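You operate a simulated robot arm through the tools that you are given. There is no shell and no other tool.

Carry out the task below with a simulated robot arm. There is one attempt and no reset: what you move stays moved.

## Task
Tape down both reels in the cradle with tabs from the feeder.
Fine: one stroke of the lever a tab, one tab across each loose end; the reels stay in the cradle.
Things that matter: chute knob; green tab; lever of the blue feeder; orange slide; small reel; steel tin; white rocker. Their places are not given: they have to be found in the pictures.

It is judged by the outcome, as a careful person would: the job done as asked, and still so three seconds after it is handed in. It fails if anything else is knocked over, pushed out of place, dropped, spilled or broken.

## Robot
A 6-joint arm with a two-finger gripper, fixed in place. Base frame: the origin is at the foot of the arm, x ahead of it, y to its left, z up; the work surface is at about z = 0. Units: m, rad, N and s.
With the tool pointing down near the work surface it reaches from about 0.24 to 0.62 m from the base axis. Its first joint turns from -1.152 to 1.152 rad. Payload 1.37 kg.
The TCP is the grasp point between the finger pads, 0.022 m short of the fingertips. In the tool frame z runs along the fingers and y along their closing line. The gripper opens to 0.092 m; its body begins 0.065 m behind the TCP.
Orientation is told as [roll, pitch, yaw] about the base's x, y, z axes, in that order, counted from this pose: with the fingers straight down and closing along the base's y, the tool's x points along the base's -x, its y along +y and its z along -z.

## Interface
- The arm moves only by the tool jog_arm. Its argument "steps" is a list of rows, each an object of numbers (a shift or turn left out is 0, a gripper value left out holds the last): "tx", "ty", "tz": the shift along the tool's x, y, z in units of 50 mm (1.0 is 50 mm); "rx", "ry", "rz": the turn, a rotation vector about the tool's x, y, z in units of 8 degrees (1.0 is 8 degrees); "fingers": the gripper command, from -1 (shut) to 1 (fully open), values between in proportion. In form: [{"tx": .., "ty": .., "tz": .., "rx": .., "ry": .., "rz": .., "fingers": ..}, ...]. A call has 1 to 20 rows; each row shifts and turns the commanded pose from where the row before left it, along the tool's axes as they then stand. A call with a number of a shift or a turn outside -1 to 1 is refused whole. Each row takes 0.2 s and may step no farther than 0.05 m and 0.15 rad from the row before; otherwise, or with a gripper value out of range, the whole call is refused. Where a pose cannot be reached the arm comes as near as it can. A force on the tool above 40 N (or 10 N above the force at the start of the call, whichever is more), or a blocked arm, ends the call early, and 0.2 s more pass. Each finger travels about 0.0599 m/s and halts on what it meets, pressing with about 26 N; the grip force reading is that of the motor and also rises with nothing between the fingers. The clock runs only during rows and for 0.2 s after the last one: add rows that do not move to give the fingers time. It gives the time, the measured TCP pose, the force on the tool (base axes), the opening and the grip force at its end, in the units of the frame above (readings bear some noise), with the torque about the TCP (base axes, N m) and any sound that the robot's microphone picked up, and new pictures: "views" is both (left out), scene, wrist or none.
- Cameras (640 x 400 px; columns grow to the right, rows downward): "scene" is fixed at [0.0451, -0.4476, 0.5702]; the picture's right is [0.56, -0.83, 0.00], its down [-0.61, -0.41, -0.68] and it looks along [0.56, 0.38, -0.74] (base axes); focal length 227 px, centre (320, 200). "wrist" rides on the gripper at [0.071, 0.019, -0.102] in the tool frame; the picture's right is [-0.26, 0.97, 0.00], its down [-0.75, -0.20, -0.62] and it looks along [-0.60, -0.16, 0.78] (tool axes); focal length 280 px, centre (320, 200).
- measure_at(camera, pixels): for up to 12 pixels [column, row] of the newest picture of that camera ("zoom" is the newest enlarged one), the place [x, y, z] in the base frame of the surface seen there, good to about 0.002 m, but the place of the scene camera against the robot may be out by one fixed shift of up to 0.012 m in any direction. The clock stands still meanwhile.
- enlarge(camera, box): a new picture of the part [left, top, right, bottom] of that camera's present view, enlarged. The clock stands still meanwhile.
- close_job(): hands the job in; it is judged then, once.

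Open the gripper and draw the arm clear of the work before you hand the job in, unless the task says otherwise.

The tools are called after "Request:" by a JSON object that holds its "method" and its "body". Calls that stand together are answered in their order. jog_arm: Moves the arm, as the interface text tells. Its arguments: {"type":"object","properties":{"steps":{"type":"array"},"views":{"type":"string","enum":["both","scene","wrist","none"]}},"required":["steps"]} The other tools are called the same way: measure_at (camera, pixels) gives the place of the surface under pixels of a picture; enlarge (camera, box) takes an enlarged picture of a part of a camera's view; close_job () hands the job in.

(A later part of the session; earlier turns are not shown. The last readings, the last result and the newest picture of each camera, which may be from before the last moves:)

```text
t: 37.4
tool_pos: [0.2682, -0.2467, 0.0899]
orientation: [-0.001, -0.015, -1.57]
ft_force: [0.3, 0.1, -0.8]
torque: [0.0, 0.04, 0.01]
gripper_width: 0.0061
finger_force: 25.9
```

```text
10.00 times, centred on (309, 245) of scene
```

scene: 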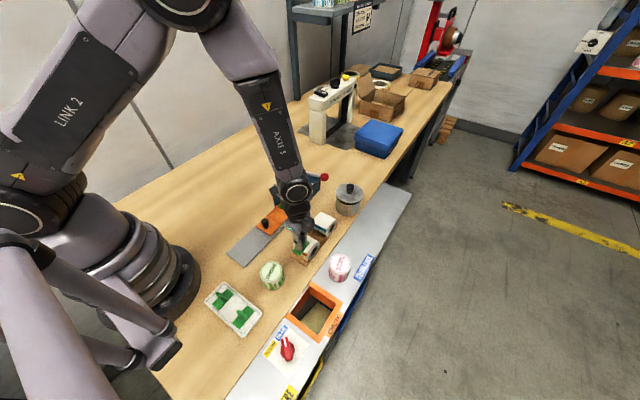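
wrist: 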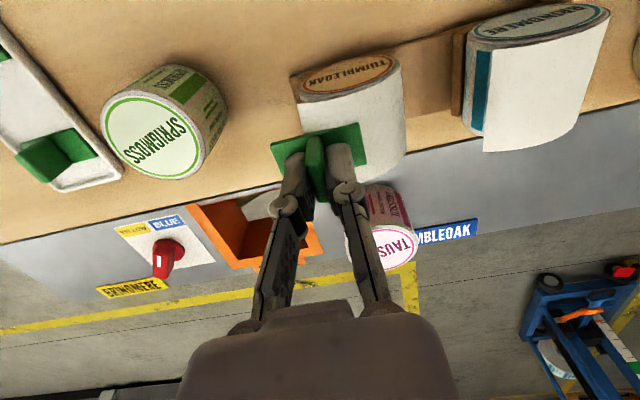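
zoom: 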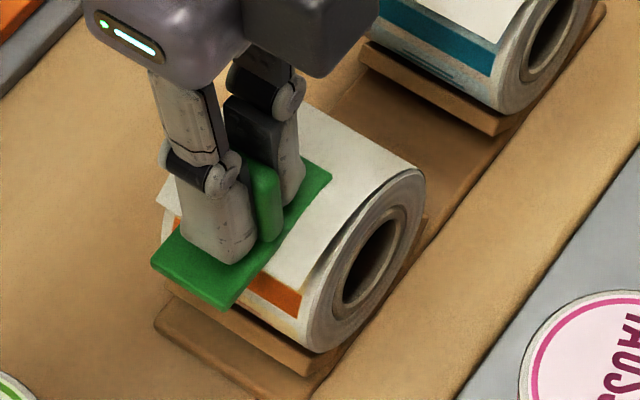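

Still no contact at z=0.090; the tab is almost on the flap. I go on 1 mm at a time.

Request:
{"method": "jog_arm", "body": {"steps": [{"tz": 0.02}, {}], "views": "none"}}

Request:
{"method": "jog_arm", "body": {"steps": [{"tz": 0.02}, {}], "views": "none"}}

Request:
{"method": "jog_arm", "body": {"steps": [{"tz": 0.02}, {}], "views": "both"}}

Request:
{"method": "enlarge", "body": {"camera": "scene", "box": [285, 225, 333, 265]}}

```text
t: 38.0
tool_pos: [0.2682, -0.2468, 0.0889]
orientation: [-0.003, -0.017, -1.569]
ft_force: [0.0, 0.6, -0.2]
torque: [-0.01, -0.01, -0.01]
gripper_width: 0.0063
finger_force: 26.3
```

```text
t: 38.6
tool_pos: [0.2677, -0.2487, 0.0881]
orientation: [-0.002, -0.016, -1.569]
ft_force: [-0.9, 0.4, 6.4]
torque: [0.07, -0.11, 0.03]
gripper_width: 0.0063
finger_force: 25.7
```

```text
t: 39.2
tool_pos: [0.2675, -0.248, 0.0864]
orientation: [-0.002, -0.018, -1.568]
ft_force: [-2.3, 0.1, 21.7]
torque: [0.21, -0.23, 0.03]
gripper_width: 0.0063
finger_force: 25.7
```

scene: 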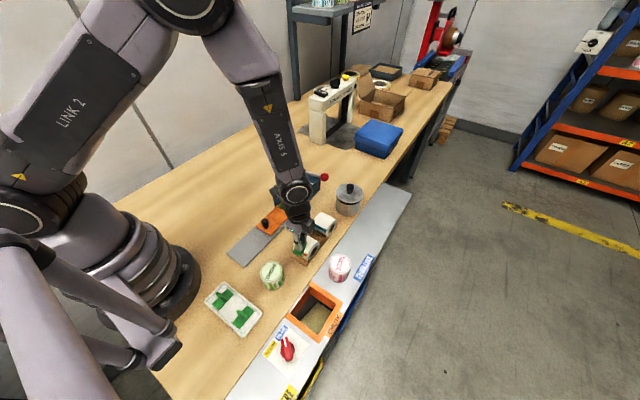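
wrist: 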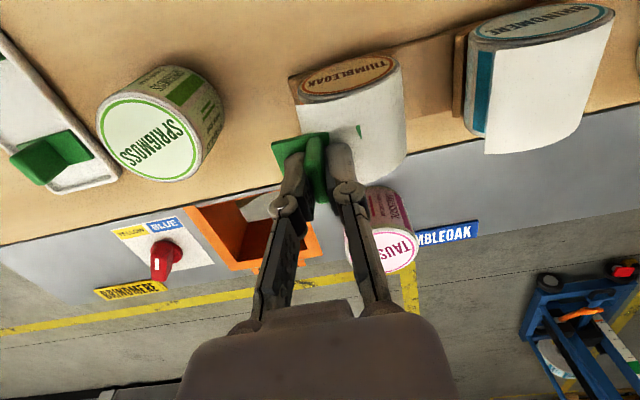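

```text
10.00 times, centred on (309, 245) of scene
```

zoom: 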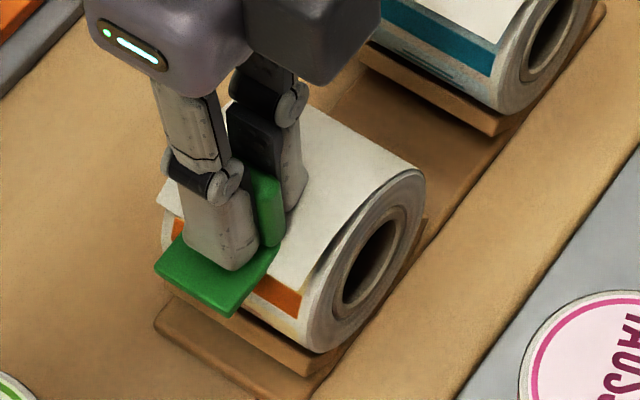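

Contact: 6.4 N at z=0.088 and 21.7 N at 0.0864. I ease off by ~2 mm while still gripping to feel whether the tab has stuck to the reel (a pull would show).

Request:
{"method": "jog_arm", "body": {"steps": [{}, {"tz": -0.02}, {"tz": -0.02}, {}], "views": "none"}}

Request:
{"method": "jog_arm", "body": {"steps": [{"tz": -0.02}, {}], "views": "both"}}

Request:
{"method": "enlarge", "body": {"camera": "scene", "box": [285, 225, 333, 265]}}

Request:
{"method": "enlarge", "body": {"camera": "wrist", "box": [250, 70, 410, 210]}}

```text
t: 40.2
tool_pos: [0.2683, -0.2464, 0.0875]
orientation: [-0.004, -0.013, -1.569]
ft_force: [0.1, -0.6, -0.4]
torque: [0.0, -0.02, 0.0]
gripper_width: 0.0064
finger_force: 26.1
```

```text
t: 40.8
tool_pos: [0.2678, -0.2479, 0.0888]
orientation: [-0.002, -0.015, -1.569]
ft_force: [0.0, -0.4, 0.8]
torque: [0.02, -0.01, -0.01]
gripper_width: 0.006
finger_force: 26.2
```

scene: 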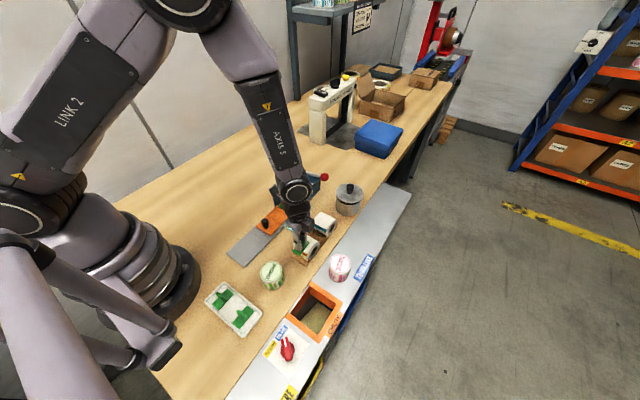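
wrist: 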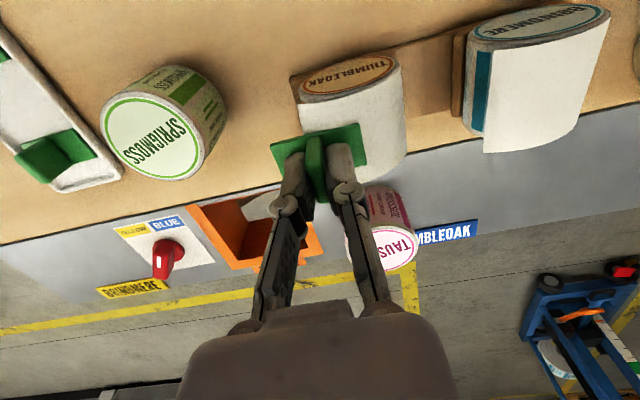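

```text
10.00 times, centred on (309, 245) of scene
```

zoom: 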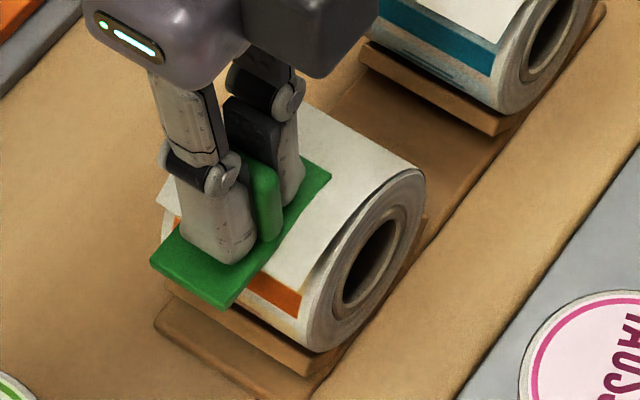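

```text
2.86 times, centred on (330, 140) of wrist
```

zoom: 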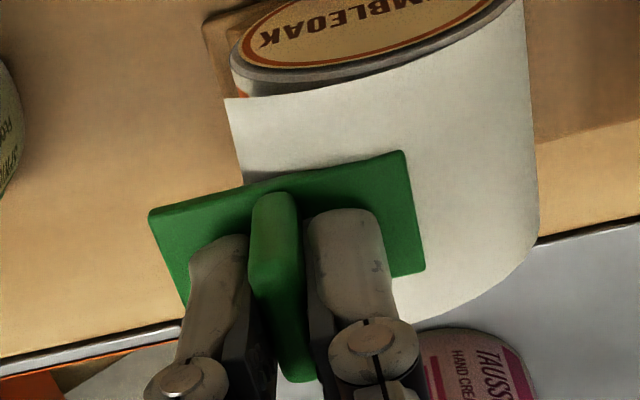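

The tab hasn't stuck: it moved back up with the gripper with no pull. I look closer at the flap's true shape in this view before deciding on the pose.

Request:
{"method": "measure_at", "body": {"camera": "zoom", "pixels": [[232, 108], [240, 140], [246, 170], [290, 100], [360, 85], [430, 55], [500, 20], [300, 140], [420, 120], [500, 100], [450, 250], [420, 300]]}}

Request:
{"method": "measure_at", "body": {"camera": "zoom", "pixels": [[530, 200], [520, 50], [235, 75], [250, 40], [300, 25], [380, 30], [460, 20], [155, 215], [280, 183], [400, 155], [420, 265], [410, 210]]}}

```text
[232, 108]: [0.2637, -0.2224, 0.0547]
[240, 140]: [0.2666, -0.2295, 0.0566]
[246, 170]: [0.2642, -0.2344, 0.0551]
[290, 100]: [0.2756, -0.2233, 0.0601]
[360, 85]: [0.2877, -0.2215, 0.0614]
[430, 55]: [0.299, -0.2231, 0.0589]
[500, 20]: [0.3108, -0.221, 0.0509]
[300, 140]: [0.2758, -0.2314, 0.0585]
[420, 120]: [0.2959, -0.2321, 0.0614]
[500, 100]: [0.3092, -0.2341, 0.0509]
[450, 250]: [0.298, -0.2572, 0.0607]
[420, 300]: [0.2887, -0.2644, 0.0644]
```

```text
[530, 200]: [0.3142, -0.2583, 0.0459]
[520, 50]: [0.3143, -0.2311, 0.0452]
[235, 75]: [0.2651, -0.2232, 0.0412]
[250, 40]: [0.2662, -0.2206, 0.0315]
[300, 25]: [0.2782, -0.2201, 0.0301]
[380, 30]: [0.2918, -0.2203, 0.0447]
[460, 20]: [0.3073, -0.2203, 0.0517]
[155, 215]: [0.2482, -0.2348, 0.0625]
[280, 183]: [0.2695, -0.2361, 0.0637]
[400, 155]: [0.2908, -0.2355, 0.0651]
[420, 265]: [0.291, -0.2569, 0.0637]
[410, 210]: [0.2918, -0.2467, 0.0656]
```

The paper flap offers no resistance and pressing while gripping doesn't stick; maybe it sticks once let go. I'll fix the small 0.016 rad tilt, press again lightly, then open the fingers only ~2 mm (still caging the fin) to see if the tab stays put.

Request:
{"method": "jog_arm", "body": {"steps": [{"ry": 0.115}, {"tz": 0.02}, {}], "views": "none"}}

Request:
{"method": "jog_arm", "body": {"steps": [{"tz": 0.02}, {}], "views": "none"}}

```text
t: 41.6
tool_pos: [0.2664, -0.2465, 0.0887]
orientation: [-0.001, -0.001, -1.568]
ft_force: [0.1, -0.3, 0.0]
torque: [0.0, 0.02, 0.01]
gripper_width: 0.0063
finger_force: 26.6
```

```text
t: 42.2
tool_pos: [0.2666, -0.2476, 0.0883]
orientation: [-0.001, 0.0, -1.569]
ft_force: [0.1, -0.1, -0.7]
torque: [0.0, -0.03, 0.03]
gripper_width: 0.0063
finger_force: 25.8
```

Level now and still no contact at z≈0.088; I lower 0.5–1 mm further.

Request:
{"method": "jog_arm", "body": {"steps": [{"tz": 0.02}, {}], "views": "none"}}

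Request:
{"method": "jog_arm", "body": {"steps": [{"tz": 0.01}, {}, {}], "views": "both"}}

Request:
{"method": "enlarge", "body": {"camera": "wrist", "box": [250, 70, 410, 210]}}

```text
t: 42.8
tool_pos: [0.2683, -0.2488, 0.087]
orientation: [-0.001, -0.001, -1.57]
ft_force: [-0.9, 0.5, 6.4]
torque: [-0.02, -0.07, -0.01]
gripper_width: 0.0061
finger_force: 26.7
```

```text
t: 43.6
tool_pos: [0.2673, -0.2476, 0.0865]
orientation: [-0.001, 0.001, -1.567]
ft_force: [-1.5, 0.6, 7.8]
torque: [-0.02, -0.12, 0.01]
gripper_width: 0.0063
finger_force: 25.4
```

scene: 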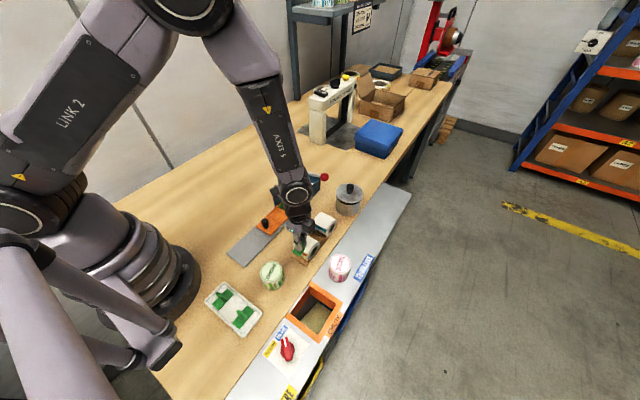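
wrist: 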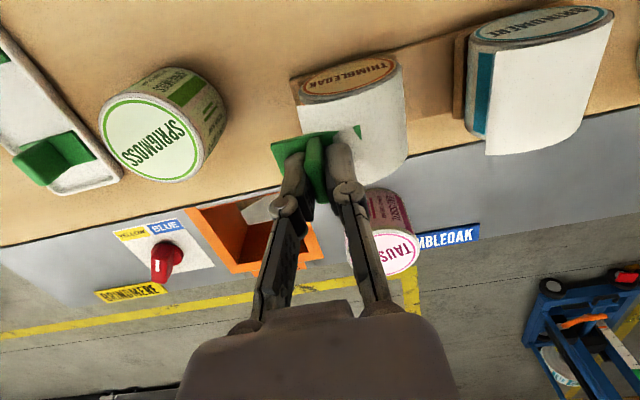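

```text
2.86 times, centred on (330, 140) of wrist
```

zoom: 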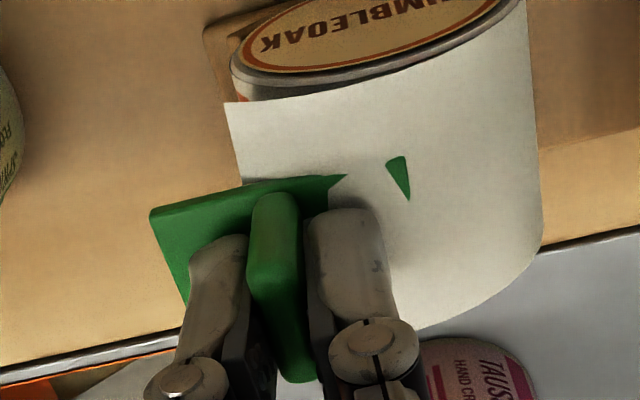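

Contact is ~8 N at the reel's top under the tab's inner end. Now I open the fingers by about 3 mm only, keeping the fin caged, and watch whether the tab stays.

Request:
{"method": "jog_arm", "body": {"steps": [{"fingers": -0.8}, {"fingers": -0.8}, {}], "views": "both"}}

Request:
{"method": "enlarge", "body": {"camera": "wrist", "box": [250, 70, 410, 210]}}

Request:
{"method": "enlarge", "body": {"camera": "scene", "box": [285, 225, 333, 265]}}

```text
t: 44.4
tool_pos: [0.268, -0.247, 0.0869]
orientation: [-0.001, -0.001, -1.567]
ft_force: [0.3, -0.3, -0.2]
torque: [-0.06, 0.0, -0.01]
gripper_width: 0.0093
finger_force: 0.2
```

scene: 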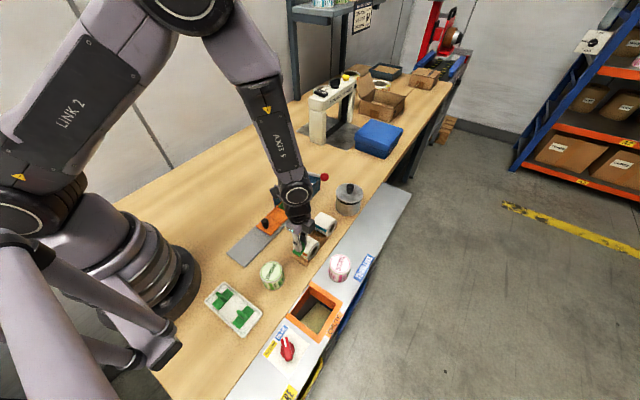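
wrist: 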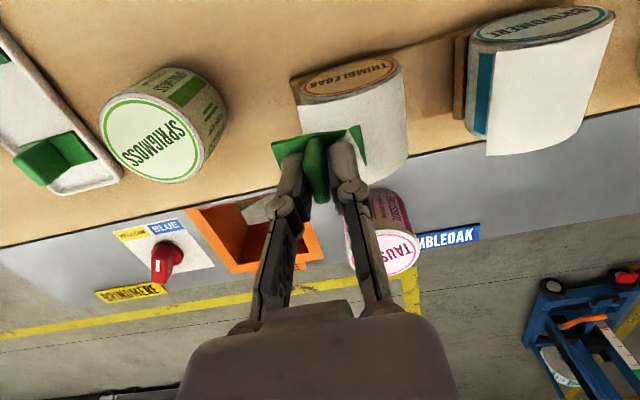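

```text
2.86 times, centred on (330, 140) of wrist
```

zoom: 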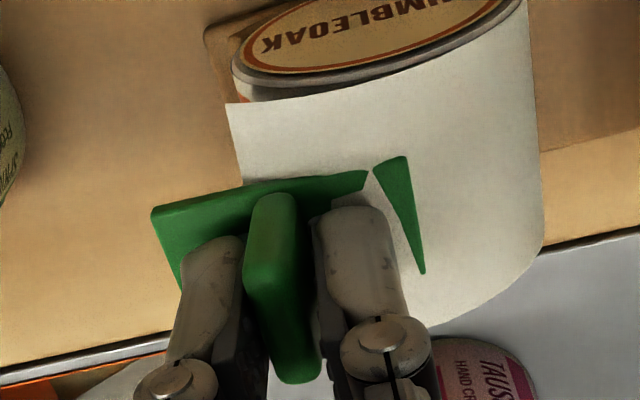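

```text
10.00 times, centred on (309, 245) of scene
```

zoom: 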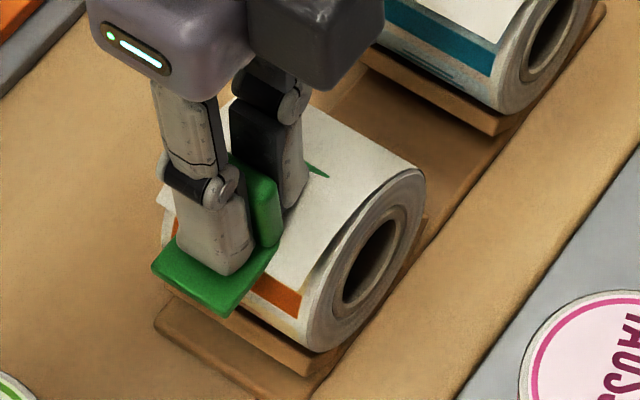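

The tab tipped slightly between the fingers, so it is not stuck in this pose. I regrip, lift, and turn back to yaw 0 to try it lengthwise along the edge pressed against the reel's shoulder.

Request:
{"method": "jog_arm", "body": {"steps": [{"fingers": -1}, {"fingers": -1}, {"fingers": -1}, {"tz": -0.1}, {"tz": -0.4}, {"tz": -0.4}, {}], "views": "both"}}

Request:
{"method": "enlarge", "body": {"camera": "wrist", "box": [250, 70, 410, 210]}}

Request:
{"method": "enlarge", "body": {"camera": "scene", "box": [270, 210, 350, 260]}}

```text
t: 46.0
tool_pos: [0.2694, -0.2475, 0.1309]
orientation: [-0.001, 0.001, -1.57]
ft_force: [0.6, -0.6, -0.5]
torque: [0.04, -0.01, 0.01]
gripper_width: 0.006
finger_force: 25.6
```

scene: 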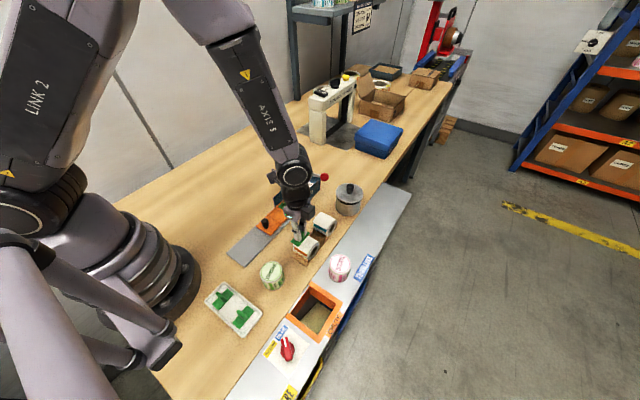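
wrist: 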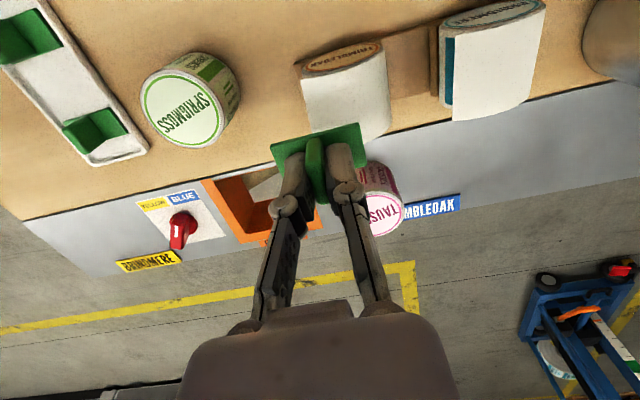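

```text
2.86 times, centred on (330, 140) of wrist
```

zoom: 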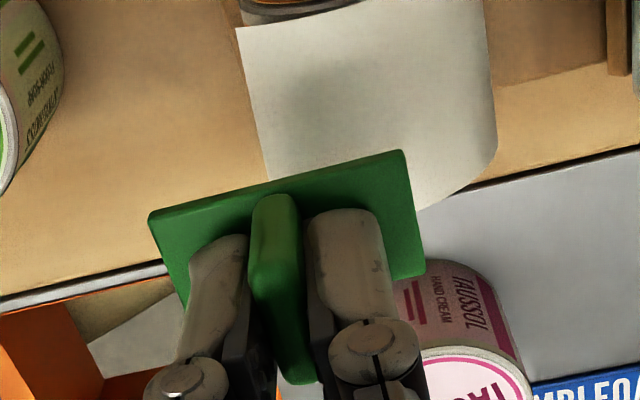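

```text
8.00 times, centred on (310, 235) of scene
```

zoom: 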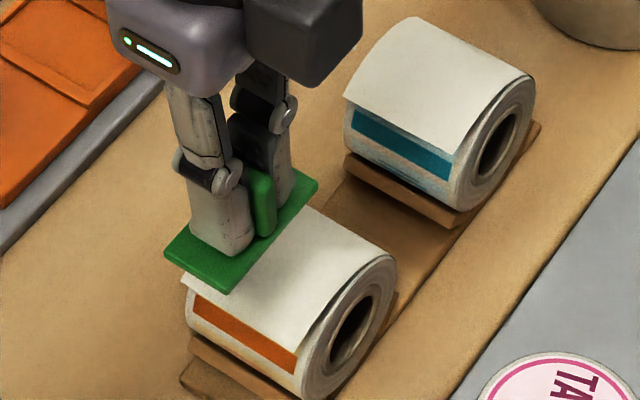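

The tab is firmly regripped and the reel undisturbed. Here, I first test how much outward tilt is reachable in this yaw (for a better fit to the reel's shoulder).

Request:
{"method": "jog_arm", "body": {"steps": [{"rx": -0.5}, {"rx": -0.5}, {}], "views": "none"}}

```text
t: 46.8
tool_pos: [0.2697, -0.2454, 0.1312]
orientation: [0.106, 0.007, -1.569]
ft_force: [-0.2, 0.1, 0.6]
torque: [-0.01, 0.0, 0.02]
gripper_width: 0.0059
finger_force: 25.8
```

Request:
{"method": "jog_arm", "body": {"steps": [{"rx": -0.5}, {"rx": -0.5}, {}, {}], "views": "none"}}

```text
t: 47.8
tool_pos: [0.2699, -0.2427, 0.1319]
orientation: [0.169, 0.023, -1.566]
ft_force: [-0.9, 0.1, 0.1]
torque: [0.02, 0.0, -0.02]
gripper_width: 0.0063
finger_force: 25.6
out of reach, approached as far as the arm can: row 1
```

Tilt tops out near 9°. I level the tool again and turn back to yaw 0 to test the lengthwise placement.

Request:
{"method": "jog_arm", "body": {"steps": [{"rx": 0.6}, {"rx": 0.6, "ry": -0.165}, {"rz": -0.94}, {"rz": -0.94}, {"rz": -0.94}, {"rz": -0.94}, {"rz": -0.94}, {"rz": -0.94}, {"rz": -0.94}, {"rz": -0.94}, {"rz": -0.94}, {"rz": -0.94}, {"rz": -0.94}, {"rz": -0.91}, {}], "views": "none"}}

```text
t: 51.0
tool_pos: [0.2691, -0.2441, 0.1301]
orientation: [-0.004, -0.041, 0.008]
ft_force: [-0.4, 0.6, -0.1]
torque: [0.01, 0.01, -0.01]
gripper_width: 0.0061
finger_force: 25.7
```

At yaw 0 with a slight favourable pitch (−0.041). I centre over the edge (TCP x≈0.268, y≈−0.2455) and lower to just above contact, then step down.

Request:
{"method": "jog_arm", "body": {"steps": [{"tx": 0.02, "ty": -0.03, "tz": 0.3}, {"tz": 0.3}, {"tz": 0.2}, {}], "views": "none"}}

Request:
{"method": "jog_arm", "body": {"steps": [{"tz": 0.04}, {}], "views": "none"}}

Request:
{"method": "jog_arm", "body": {"steps": [{"tz": 0.03}, {}], "views": "both"}}

Request:
{"method": "enlarge", "body": {"camera": "scene", "box": [285, 225, 333, 265]}}

```text
t: 52.0
tool_pos: [0.2693, -0.2445, 0.0914]
orientation: [-0.006, -0.04, 0.003]
ft_force: [0.1, -0.1, -0.1]
torque: [0.0, -0.02, 0.0]
gripper_width: 0.0065
finger_force: 25.4
```

```text
t: 52.6
tool_pos: [0.2693, -0.2454, 0.0889]
orientation: [-0.006, -0.041, 0.004]
ft_force: [0.2, 0.4, -0.1]
torque: [-0.02, -0.01, 0.01]
gripper_width: 0.0065
finger_force: 25.9
```

```text
t: 53.2
tool_pos: [0.2696, -0.246, 0.0881]
orientation: [-0.007, -0.041, 0.005]
ft_force: [-0.1, 0.2, -0.7]
torque: [-0.02, 0.01, 0.01]
gripper_width: 0.0066
finger_force: 25.4
```

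scene: 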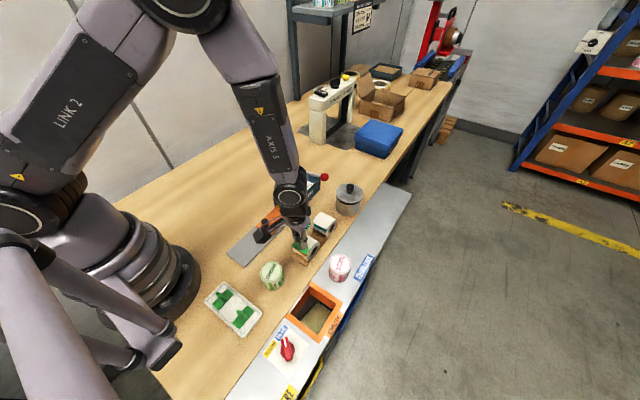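
wrist: 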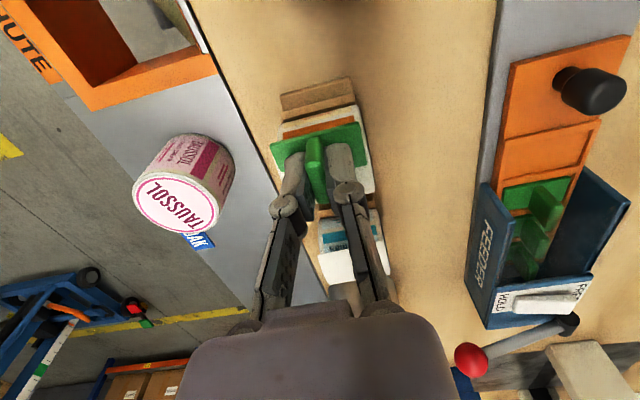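

```text
10.00 times, centred on (309, 245) of scene
```

zoom: 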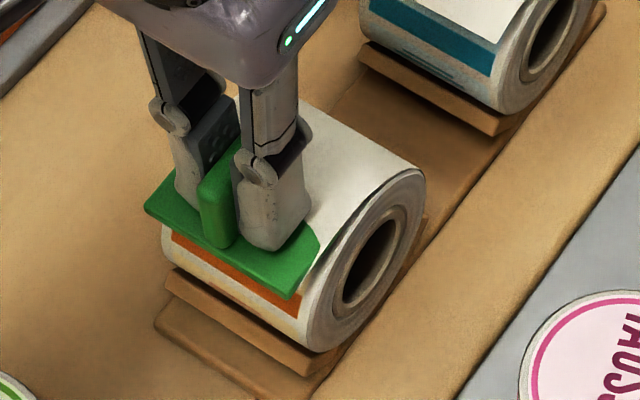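

No contact yet at z=0.088. I continue stepping down.

Request:
{"method": "jog_arm", "body": {"steps": [{"tz": 0.03}, {}], "views": "none"}}

Request:
{"method": "jog_arm", "body": {"steps": [{"tz": 0.03}, {}], "views": "none"}}

```text
t: 53.8
tool_pos: [0.2702, -0.2465, 0.0854]
orientation: [-0.005, -0.04, 0.003]
ft_force: [-0.9, 0.5, 0.8]
torque: [0.01, 0.02, -0.01]
gripper_width: 0.0061
finger_force: 25.9
```

```text
t: 54.4
tool_pos: [0.2693, -0.2457, 0.0843]
orientation: [-0.004, -0.039, 0.003]
ft_force: [-9.6, 0.6, 19.6]
torque: [-0.01, 0.08, -0.01]
gripper_width: 0.0062
finger_force: 25.6
```

Contact on the reel's shoulder: force (−9.6, 0, 19.6) N. I hold a moment, then ease up 3 mm to feel whether it has stuck.

Request:
{"method": "jog_arm", "body": {"steps": [{}, {}, {}, {}], "views": "scene"}}

Request:
{"method": "enlarge", "body": {"camera": "scene", "box": [285, 225, 333, 265]}}

Request:
{"method": "jog_arm", "body": {"steps": [{"tz": -0.03}, {"tz": -0.03}, {}], "views": "both"}}

Request:
{"method": "enlarge", "body": {"camera": "scene", "box": [285, 225, 333, 265]}}

```text
t: 55.4
tool_pos: [0.2701, -0.2462, 0.0845]
orientation: [-0.006, -0.04, 0.003]
ft_force: [-12.4, -0.9, 15.6]
torque: [-0.03, 0.13, -0.01]
gripper_width: 0.0062
finger_force: 26.1
```

scene: 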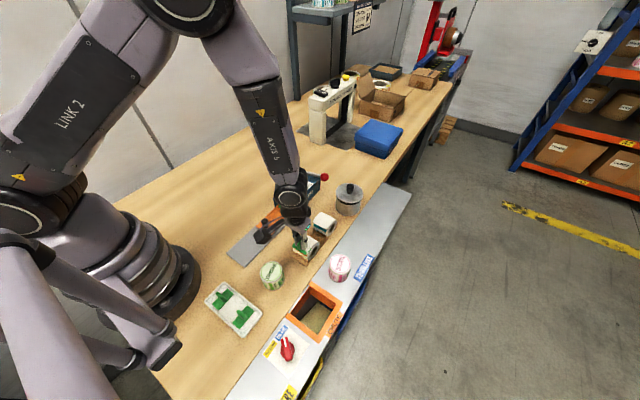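

```text
10.00 times, centred on (309, 245) of scene
```

zoom: 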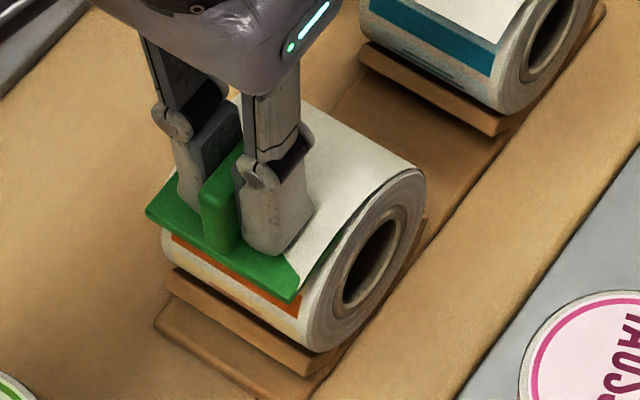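

```text
t: 56.2
tool_pos: [0.27, -0.2452, 0.0866]
orientation: [-0.005, -0.041, 0.003]
ft_force: [-0.1, 0.4, 0.4]
torque: [-0.01, -0.01, 0.04]
gripper_width: 0.0061
finger_force: 26.1
```

scene: 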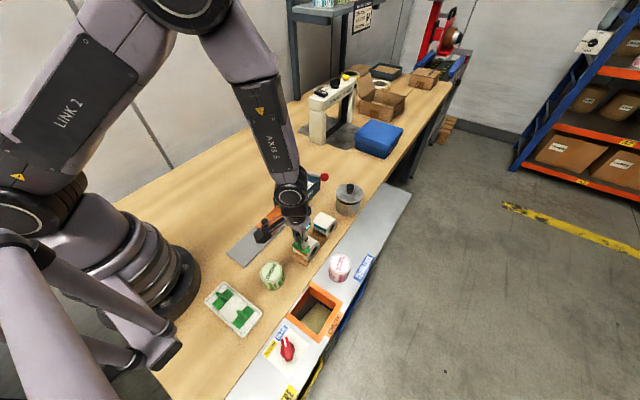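
wrist: 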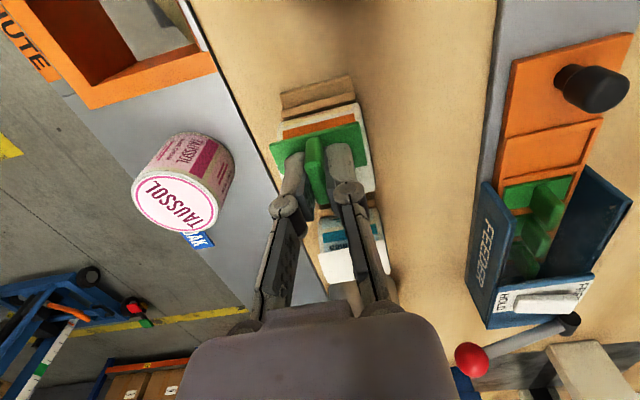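

```text
10.00 times, centred on (309, 245) of scene
```

zoom: 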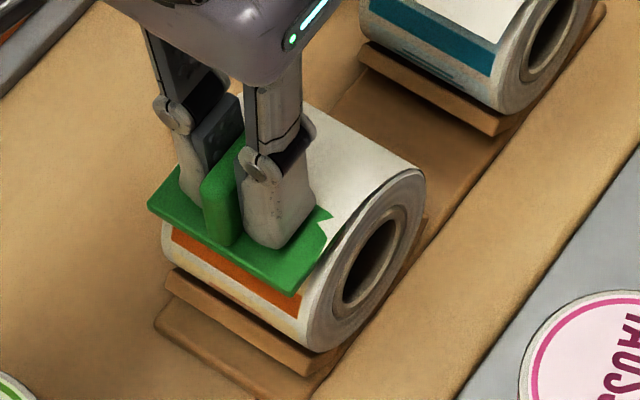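

Not stuck there either. Next I try the crosswise pose again but centred further in (tab centre x≈0.278, so it still spans the edge at 0.264) with a slight outward tilt, since any sticking there would still leave the tab across the loose end. I lift and turn back to yaw −90.

Request:
{"method": "jog_arm", "body": {"steps": [{"tz": -0.3}, {"tz": -0.6}, {"rz": 0.94}, {"rz": 0.94}, {"rz": 0.94}, {"rz": 0.94}, {"rz": 0.94}, {"rz": 0.94}, {"rz": 0.94}, {"rz": 0.94}, {"rz": 0.94}, {"rz": 0.94}, {"rz": 0.94}, {"rz": 0.91}, {}], "views": "both"}}

Request:
{"method": "enlarge", "body": {"camera": "scene", "box": [270, 210, 350, 260]}}

```text
t: 59.4
tool_pos: [0.2671, -0.2456, 0.1329]
orientation: [0.041, -0.005, -1.569]
ft_force: [0.0, 0.7, 0.0]
torque: [-0.02, 0.04, 0.01]
gripper_width: 0.0062
finger_force: 26.0
```

scene: 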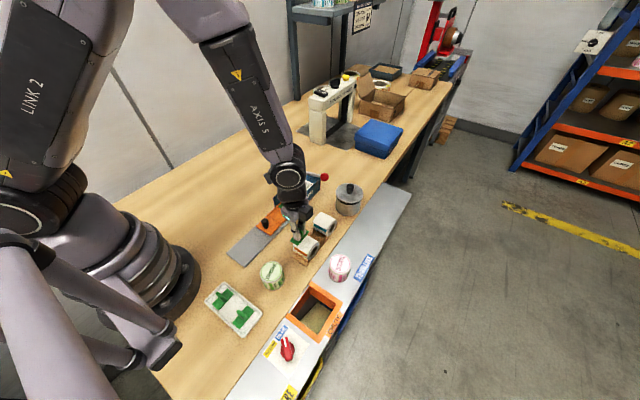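
wrist: 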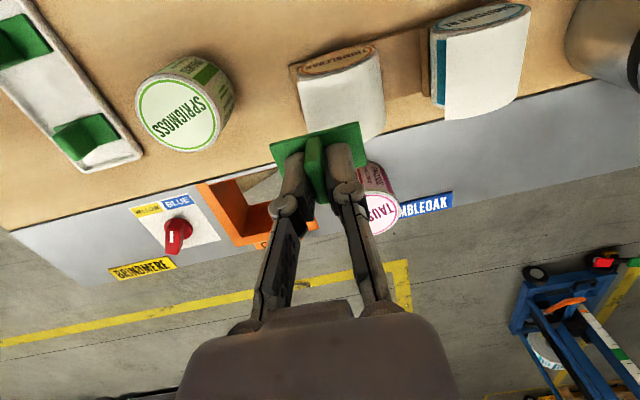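

```text
8.00 times, centred on (310, 235) of scene
```

zoom: 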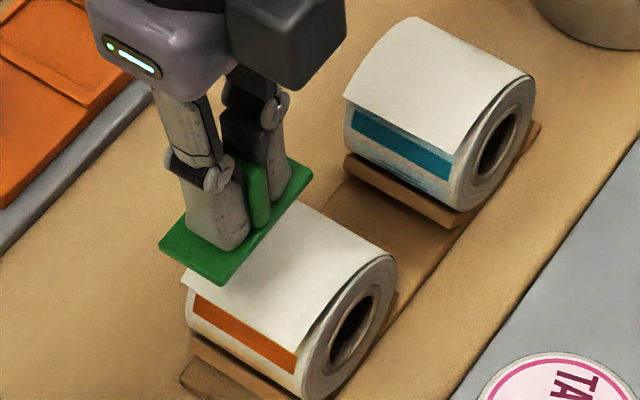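

I add a little tilt (to ~6°) and shift ~8 mm toward +x, then approach.

Request:
{"method": "jog_arm", "body": {"steps": [{"rx": -0.5}, {"ty": 0.16}, {"tz": 0.3}, {"tz": 0.3}, {}], "views": "none"}}

Request:
{"method": "jog_arm", "body": {"steps": [{"tz": 0.12}, {}], "views": "both"}}

Request:
{"method": "enlarge", "body": {"camera": "scene", "box": [285, 225, 333, 265]}}

```text
t: 60.6
tool_pos: [0.278, -0.2453, 0.1021]
orientation: [0.11, -0.005, -1.565]
ft_force: [-0.5, -0.5, -0.4]
torque: [-0.05, -0.01, -0.02]
gripper_width: 0.0062
finger_force: 25.7
```

```text
t: 61.2
tool_pos: [0.2791, -0.2466, 0.0976]
orientation: [0.11, -0.007, -1.566]
ft_force: [0.3, 0.8, 0.6]
torque: [0.0, 0.01, 0.0]
gripper_width: 0.0063
finger_force: 25.7
```

scene: 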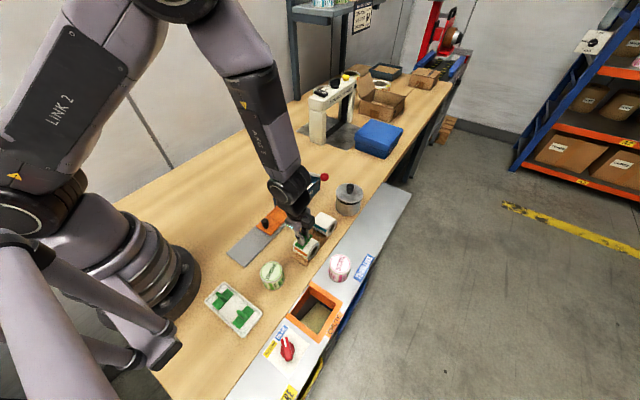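
wrist: 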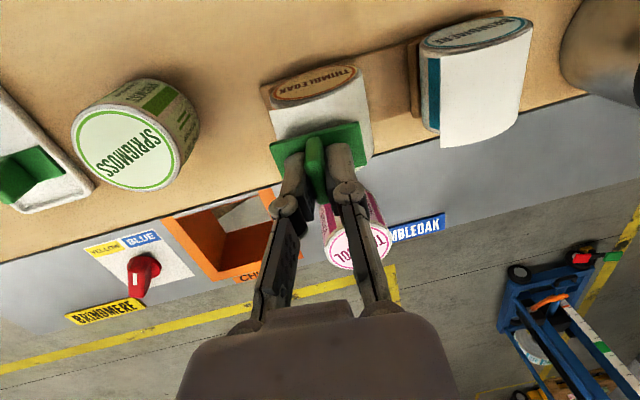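

```text
10.00 times, centred on (309, 245) of scene
```

zoom: 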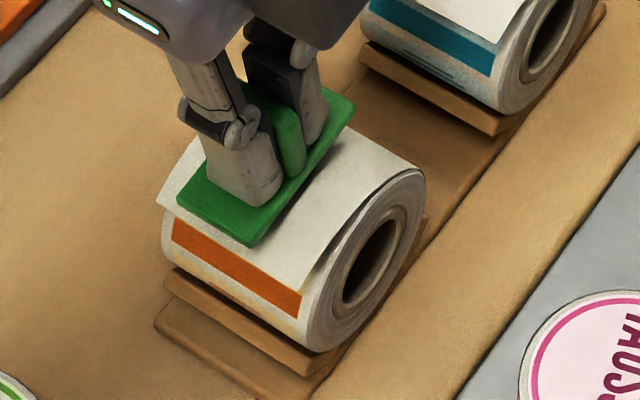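

The tab is a bit too far in; I shift 5 mm back toward −x and lower in small steps.

Request:
{"method": "jog_arm", "body": {"steps": [{"ty": -0.11}, {"tz": 0.06}, {}], "views": "none"}}

Request:
{"method": "jog_arm", "body": {"steps": [{"tz": 0.04}, {}], "views": "both"}}

Request:
{"method": "measure_at", "body": {"camera": "wrist", "pixels": [[273, 145], [300, 138], [345, 127], [357, 124], [363, 150], [363, 163]]}}

Request:
{"method": "enlarge", "body": {"camera": "scene", "box": [285, 225, 333, 265]}}

```text
t: 62.0
tool_pos: [0.2754, -0.2456, 0.0935]
orientation: [0.109, -0.005, -1.567]
ft_force: [-0.8, 0.5, 0.2]
torque: [-0.03, -0.03, 0.0]
gripper_width: 0.0065
finger_force: 25.6
```

```text
t: 62.6
tool_pos: [0.2741, -0.2445, 0.0919]
orientation: [0.11, -0.006, -1.567]
ft_force: [0.4, 0.4, -0.1]
torque: [-0.01, -0.02, 0.02]
gripper_width: 0.0059
finger_force: 25.9
```

scene: 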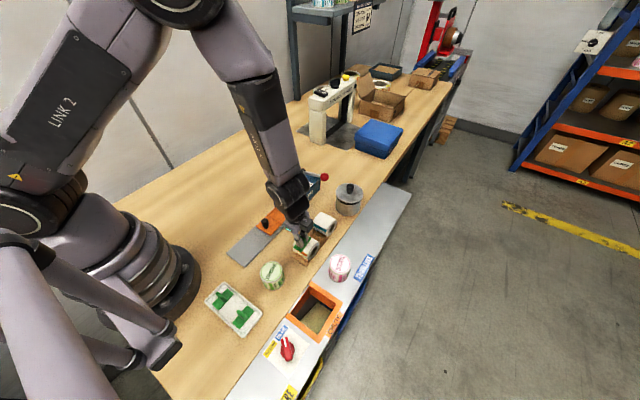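
wrist: 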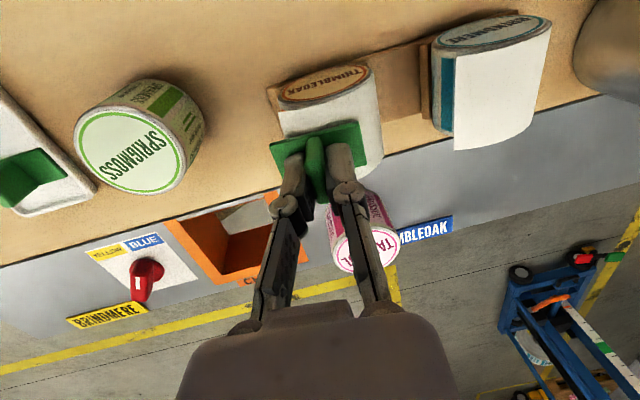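

```text
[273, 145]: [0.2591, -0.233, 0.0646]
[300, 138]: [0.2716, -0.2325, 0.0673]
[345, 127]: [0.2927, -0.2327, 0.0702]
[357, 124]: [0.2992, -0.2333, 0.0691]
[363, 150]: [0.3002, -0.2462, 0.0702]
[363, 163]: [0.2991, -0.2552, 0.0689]
```

```text
10.00 times, centred on (309, 245) of scene
```

zoom: 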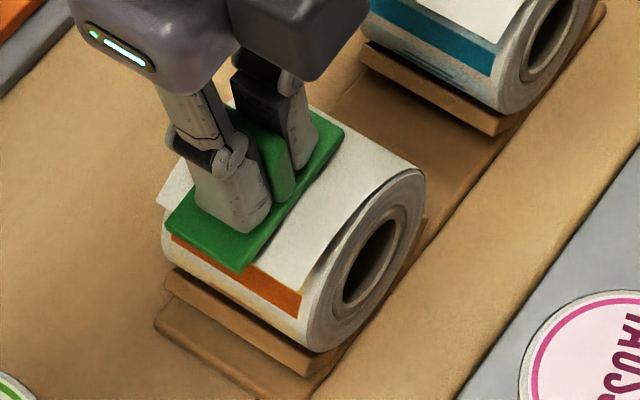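

The tab spans x≈0.258–0.300, tilted slightly outward. I lower further to contact.

Request:
{"method": "jog_arm", "body": {"steps": [{"tz": 0.06}, {"ty": -0.02}, {}], "views": "none"}}

Request:
{"method": "jog_arm", "body": {"steps": [{"tz": 0.03}, {}], "views": "none"}}

Request:
{"method": "jog_arm", "body": {"steps": [{"tz": 0.02}, {}], "views": "none"}}

```text
t: 63.4
tool_pos: [0.2742, -0.2459, 0.0881]
orientation: [0.11, -0.006, -1.569]
ft_force: [0.2, -0.5, 0.2]
torque: [0.01, 0.05, -0.03]
gripper_width: 0.0064
finger_force: 26.1
```

```text
t: 64.0
tool_pos: [0.2747, -0.2453, 0.088]
orientation: [0.11, -0.004, -1.566]
ft_force: [-0.8, -0.1, -0.5]
torque: [0.0, 0.02, 0.03]
gripper_width: 0.0062
finger_force: 25.5
```

```text
t: 64.6
tool_pos: [0.275, -0.246, 0.0857]
orientation: [0.11, -0.005, -1.568]
ft_force: [-0.1, 0.0, 0.0]
torque: [0.0, 0.01, -0.01]
gripper_width: 0.0064
finger_force: 26.2
```

Request:
{"method": "jog_arm", "body": {"steps": [{"tz": 0.02}, {}], "views": "none"}}

Request:
{"method": "jog_arm", "body": {"steps": [{"tz": 0.015}, {}], "views": "none"}}

```text
t: 65.2
tool_pos: [0.273, -0.2454, 0.0858]
orientation: [0.109, -0.005, -1.567]
ft_force: [-3.0, 3.9, 11.1]
torque: [0.06, 0.0, -0.03]
gripper_width: 0.0063
finger_force: 26.0
```

```text
t: 65.8
tool_pos: [0.2744, -0.2454, 0.084]
orientation: [0.11, -0.004, -1.568]
ft_force: [-5.6, 4.8, 21.6]
torque: [0.02, 0.04, 0.0]
gripper_width: 0.0063
finger_force: 26.2
```

Contact at ~22 N near the tab's middle. I hold, then ease up 3 mm and look.

Request:
{"method": "jog_arm", "body": {"steps": [{}, {}, {}, {}], "views": "both"}}

Request:
{"method": "enlarge", "body": {"camera": "scene", "box": [285, 225, 333, 265]}}

Request:
{"method": "jog_arm", "body": {"steps": [{"tz": -0.03}, {"tz": -0.04}, {}], "views": "both"}}

Request:
{"method": "enlarge", "body": {"camera": "scene", "box": [285, 225, 333, 265]}}

```text
t: 66.8
tool_pos: [0.2741, -0.2464, 0.0852]
orientation: [0.109, -0.005, -1.569]
ft_force: [-3.3, 2.6, 15.8]
torque: [-0.04, 0.0, -0.01]
gripper_width: 0.0061
finger_force: 25.7
```

scene: 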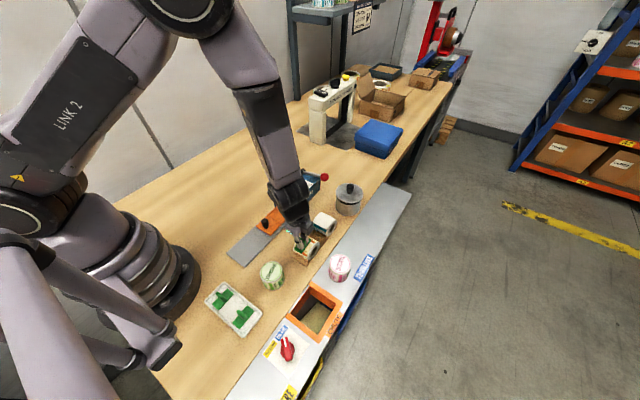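
wrist: 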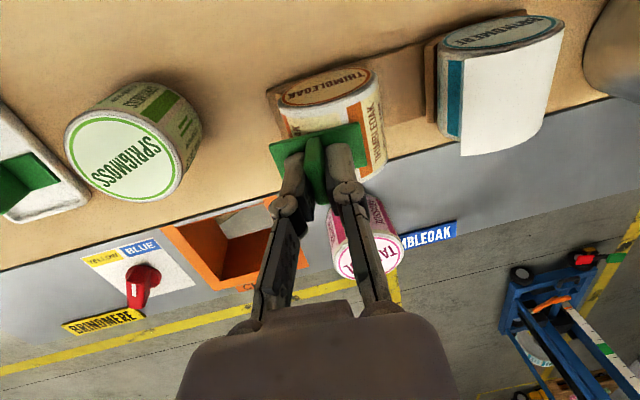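

```text
10.00 times, centred on (309, 245) of scene
```

zoom: 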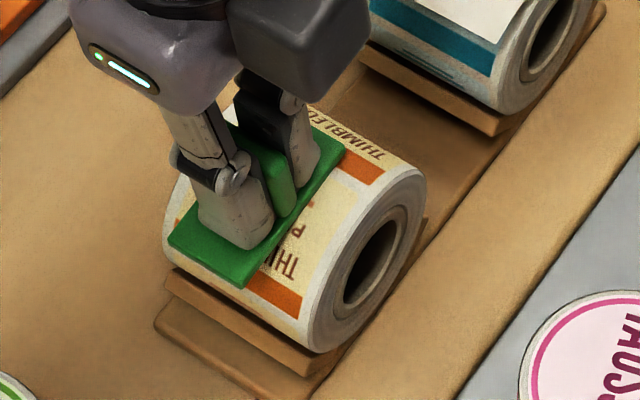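

```text
t: 67.6
tool_pos: [0.274, -0.2462, 0.0868]
orientation: [0.109, -0.004, -1.568]
ft_force: [0.2, 0.7, -1.1]
torque: [-0.01, 0.03, -0.02]
gripper_width: 0.0066
finger_force: 26.0
```

scene: 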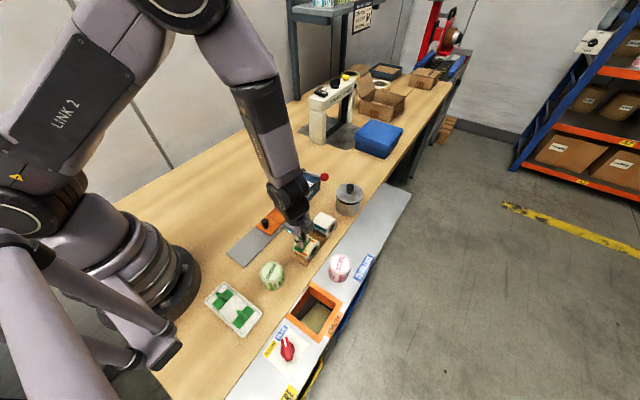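
wrist: 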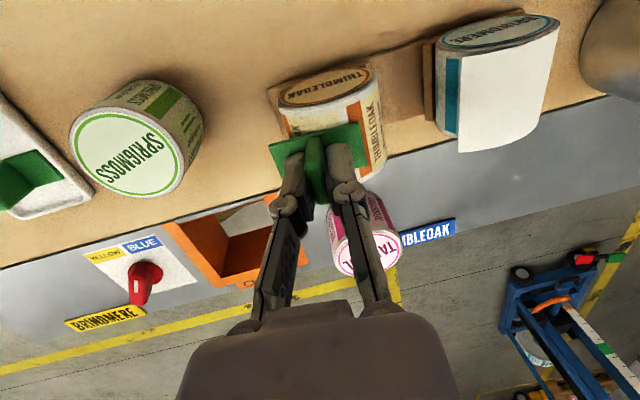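

```text
10.00 times, centred on (309, 245) of scene
```

zoom: 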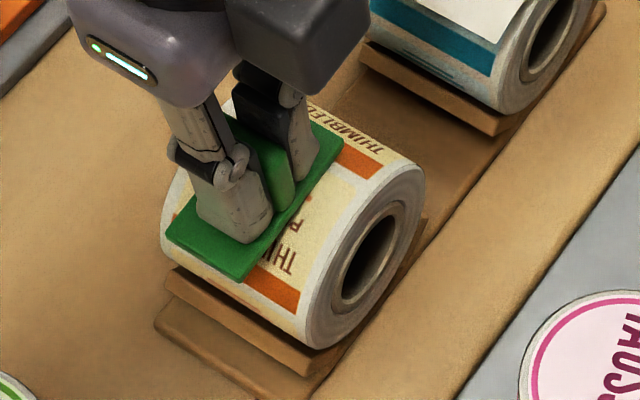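

The flap is gone and the THIMBLEOAK label shows: the tab has stuck and the reel lifts slightly with it. I lower it back into the cradle gently until it bears.

Request:
{"method": "jog_arm", "body": {"steps": [{"tz": 0.03}, {"tz": 0.025}, {}], "views": "scene"}}

Request:
{"method": "enlarge", "body": {"camera": "scene", "box": [285, 225, 333, 265]}}

```text
t: 68.4
tool_pos: [0.2748, -0.246, 0.0861]
orientation: [0.11, -0.005, -1.568]
ft_force: [-0.4, 0.1, -1.0]
torque: [-0.01, 0.01, 0.0]
gripper_width: 0.006
finger_force: 26.2
```

scene: 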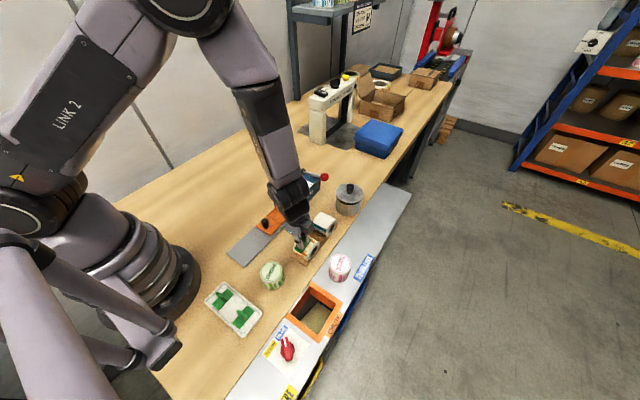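

```text
10.00 times, centred on (309, 245) of scene
```

zoom: 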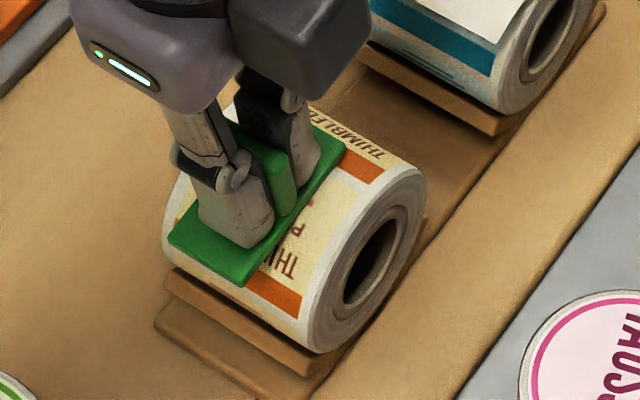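

The reel is back at its place in the cradle. I lower another 0.5 mm, then open the fingers gradually.

Request:
{"method": "jog_arm", "body": {"steps": [{"tz": 0.012}, {}], "views": "none"}}

Request:
{"method": "jog_arm", "body": {"steps": [{"fingers": -0.85}, {"fingers": -0.7}, {"fingers": -0.5}, {"fingers": -0.5}], "views": "both"}}

Request:
{"method": "enlarge", "body": {"camera": "scene", "box": [285, 225, 333, 265]}}

```text
t: 69.0
tool_pos: [0.2744, -0.2454, 0.0854]
orientation: [0.109, -0.005, -1.569]
ft_force: [-0.9, -0.2, -1.1]
torque: [0.01, 0.02, 0.02]
gripper_width: 0.0064
finger_force: 26.3
```

```text
t: 70.0
tool_pos: [0.2743, -0.2453, 0.0841]
orientation: [0.11, -0.006, -1.567]
ft_force: [0.3, -1.2, 0.3]
torque: [-0.02, -0.02, -0.01]
gripper_width: 0.0229
finger_force: 0.1
```

scene: 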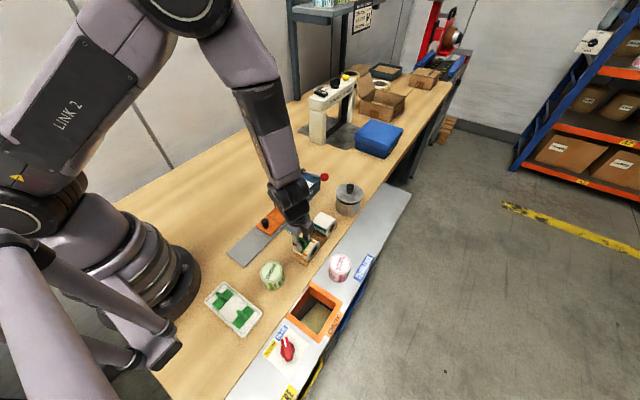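
wrist: 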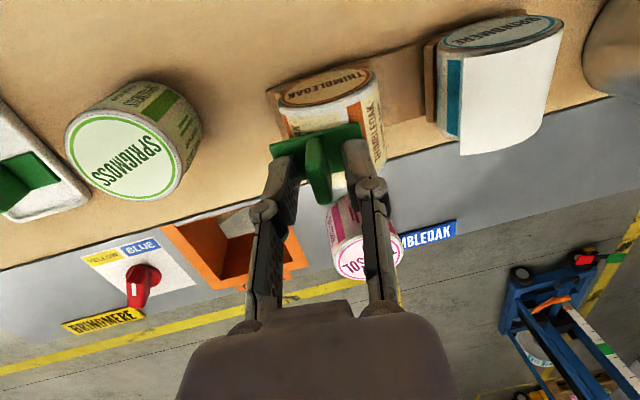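

```text
10.00 times, centred on (309, 245) of scene
```

zoom: 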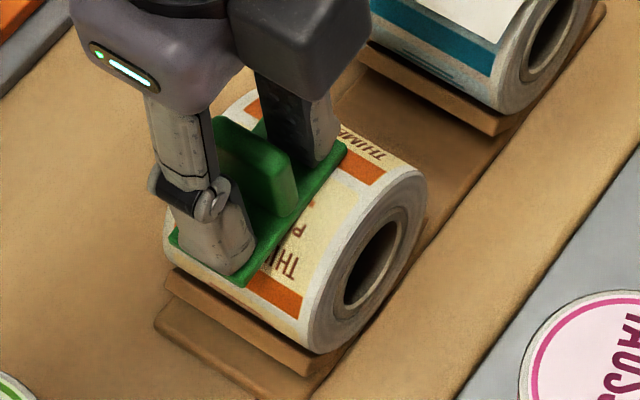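

The tab stays on the reel on its own. I retreat straight up along the tool axis.

Request:
{"method": "jog_arm", "body": {"steps": [{"tz": -0.2}, {"tz": -0.5}, {"tz": -0.7}, {}], "views": "both"}}

Request:
{"method": "enlarge", "body": {"camera": "scene", "box": [285, 225, 333, 265]}}

Request:
{"method": "enlarge", "body": {"camera": "wrist", "box": [240, 20, 400, 160]}}

```text
t: 71.0
tool_pos: [0.2669, -0.2455, 0.1553]
orientation: [0.11, -0.006, -1.568]
ft_force: [0.1, 0.4, 0.1]
torque: [0.0, -0.01, 0.02]
gripper_width: 0.0229
finger_force: 0.1
```

scene: 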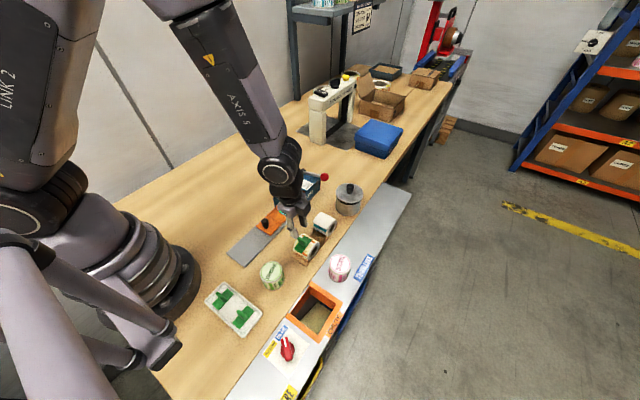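
wrist: 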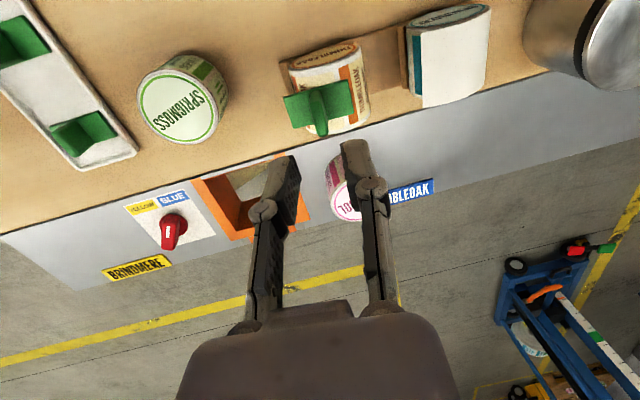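

```text
10.00 times, centred on (309, 245) of scene
```

zoom: 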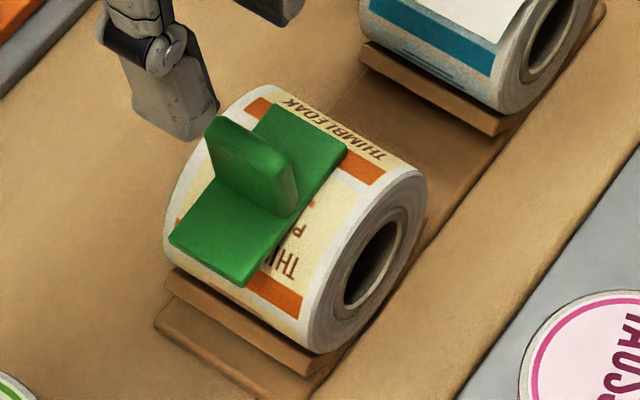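

```text
2.86 times, centred on (320, 90) of wrist
```

zoom: 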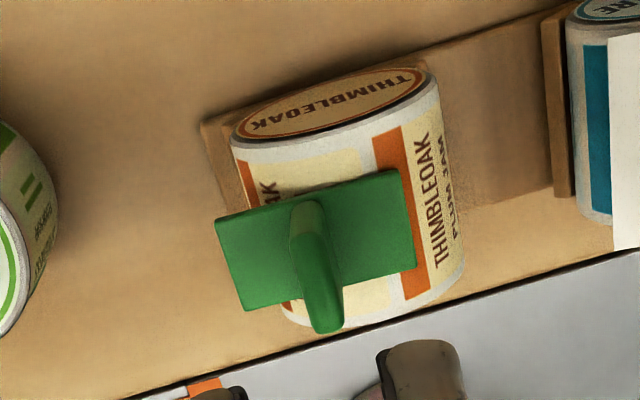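

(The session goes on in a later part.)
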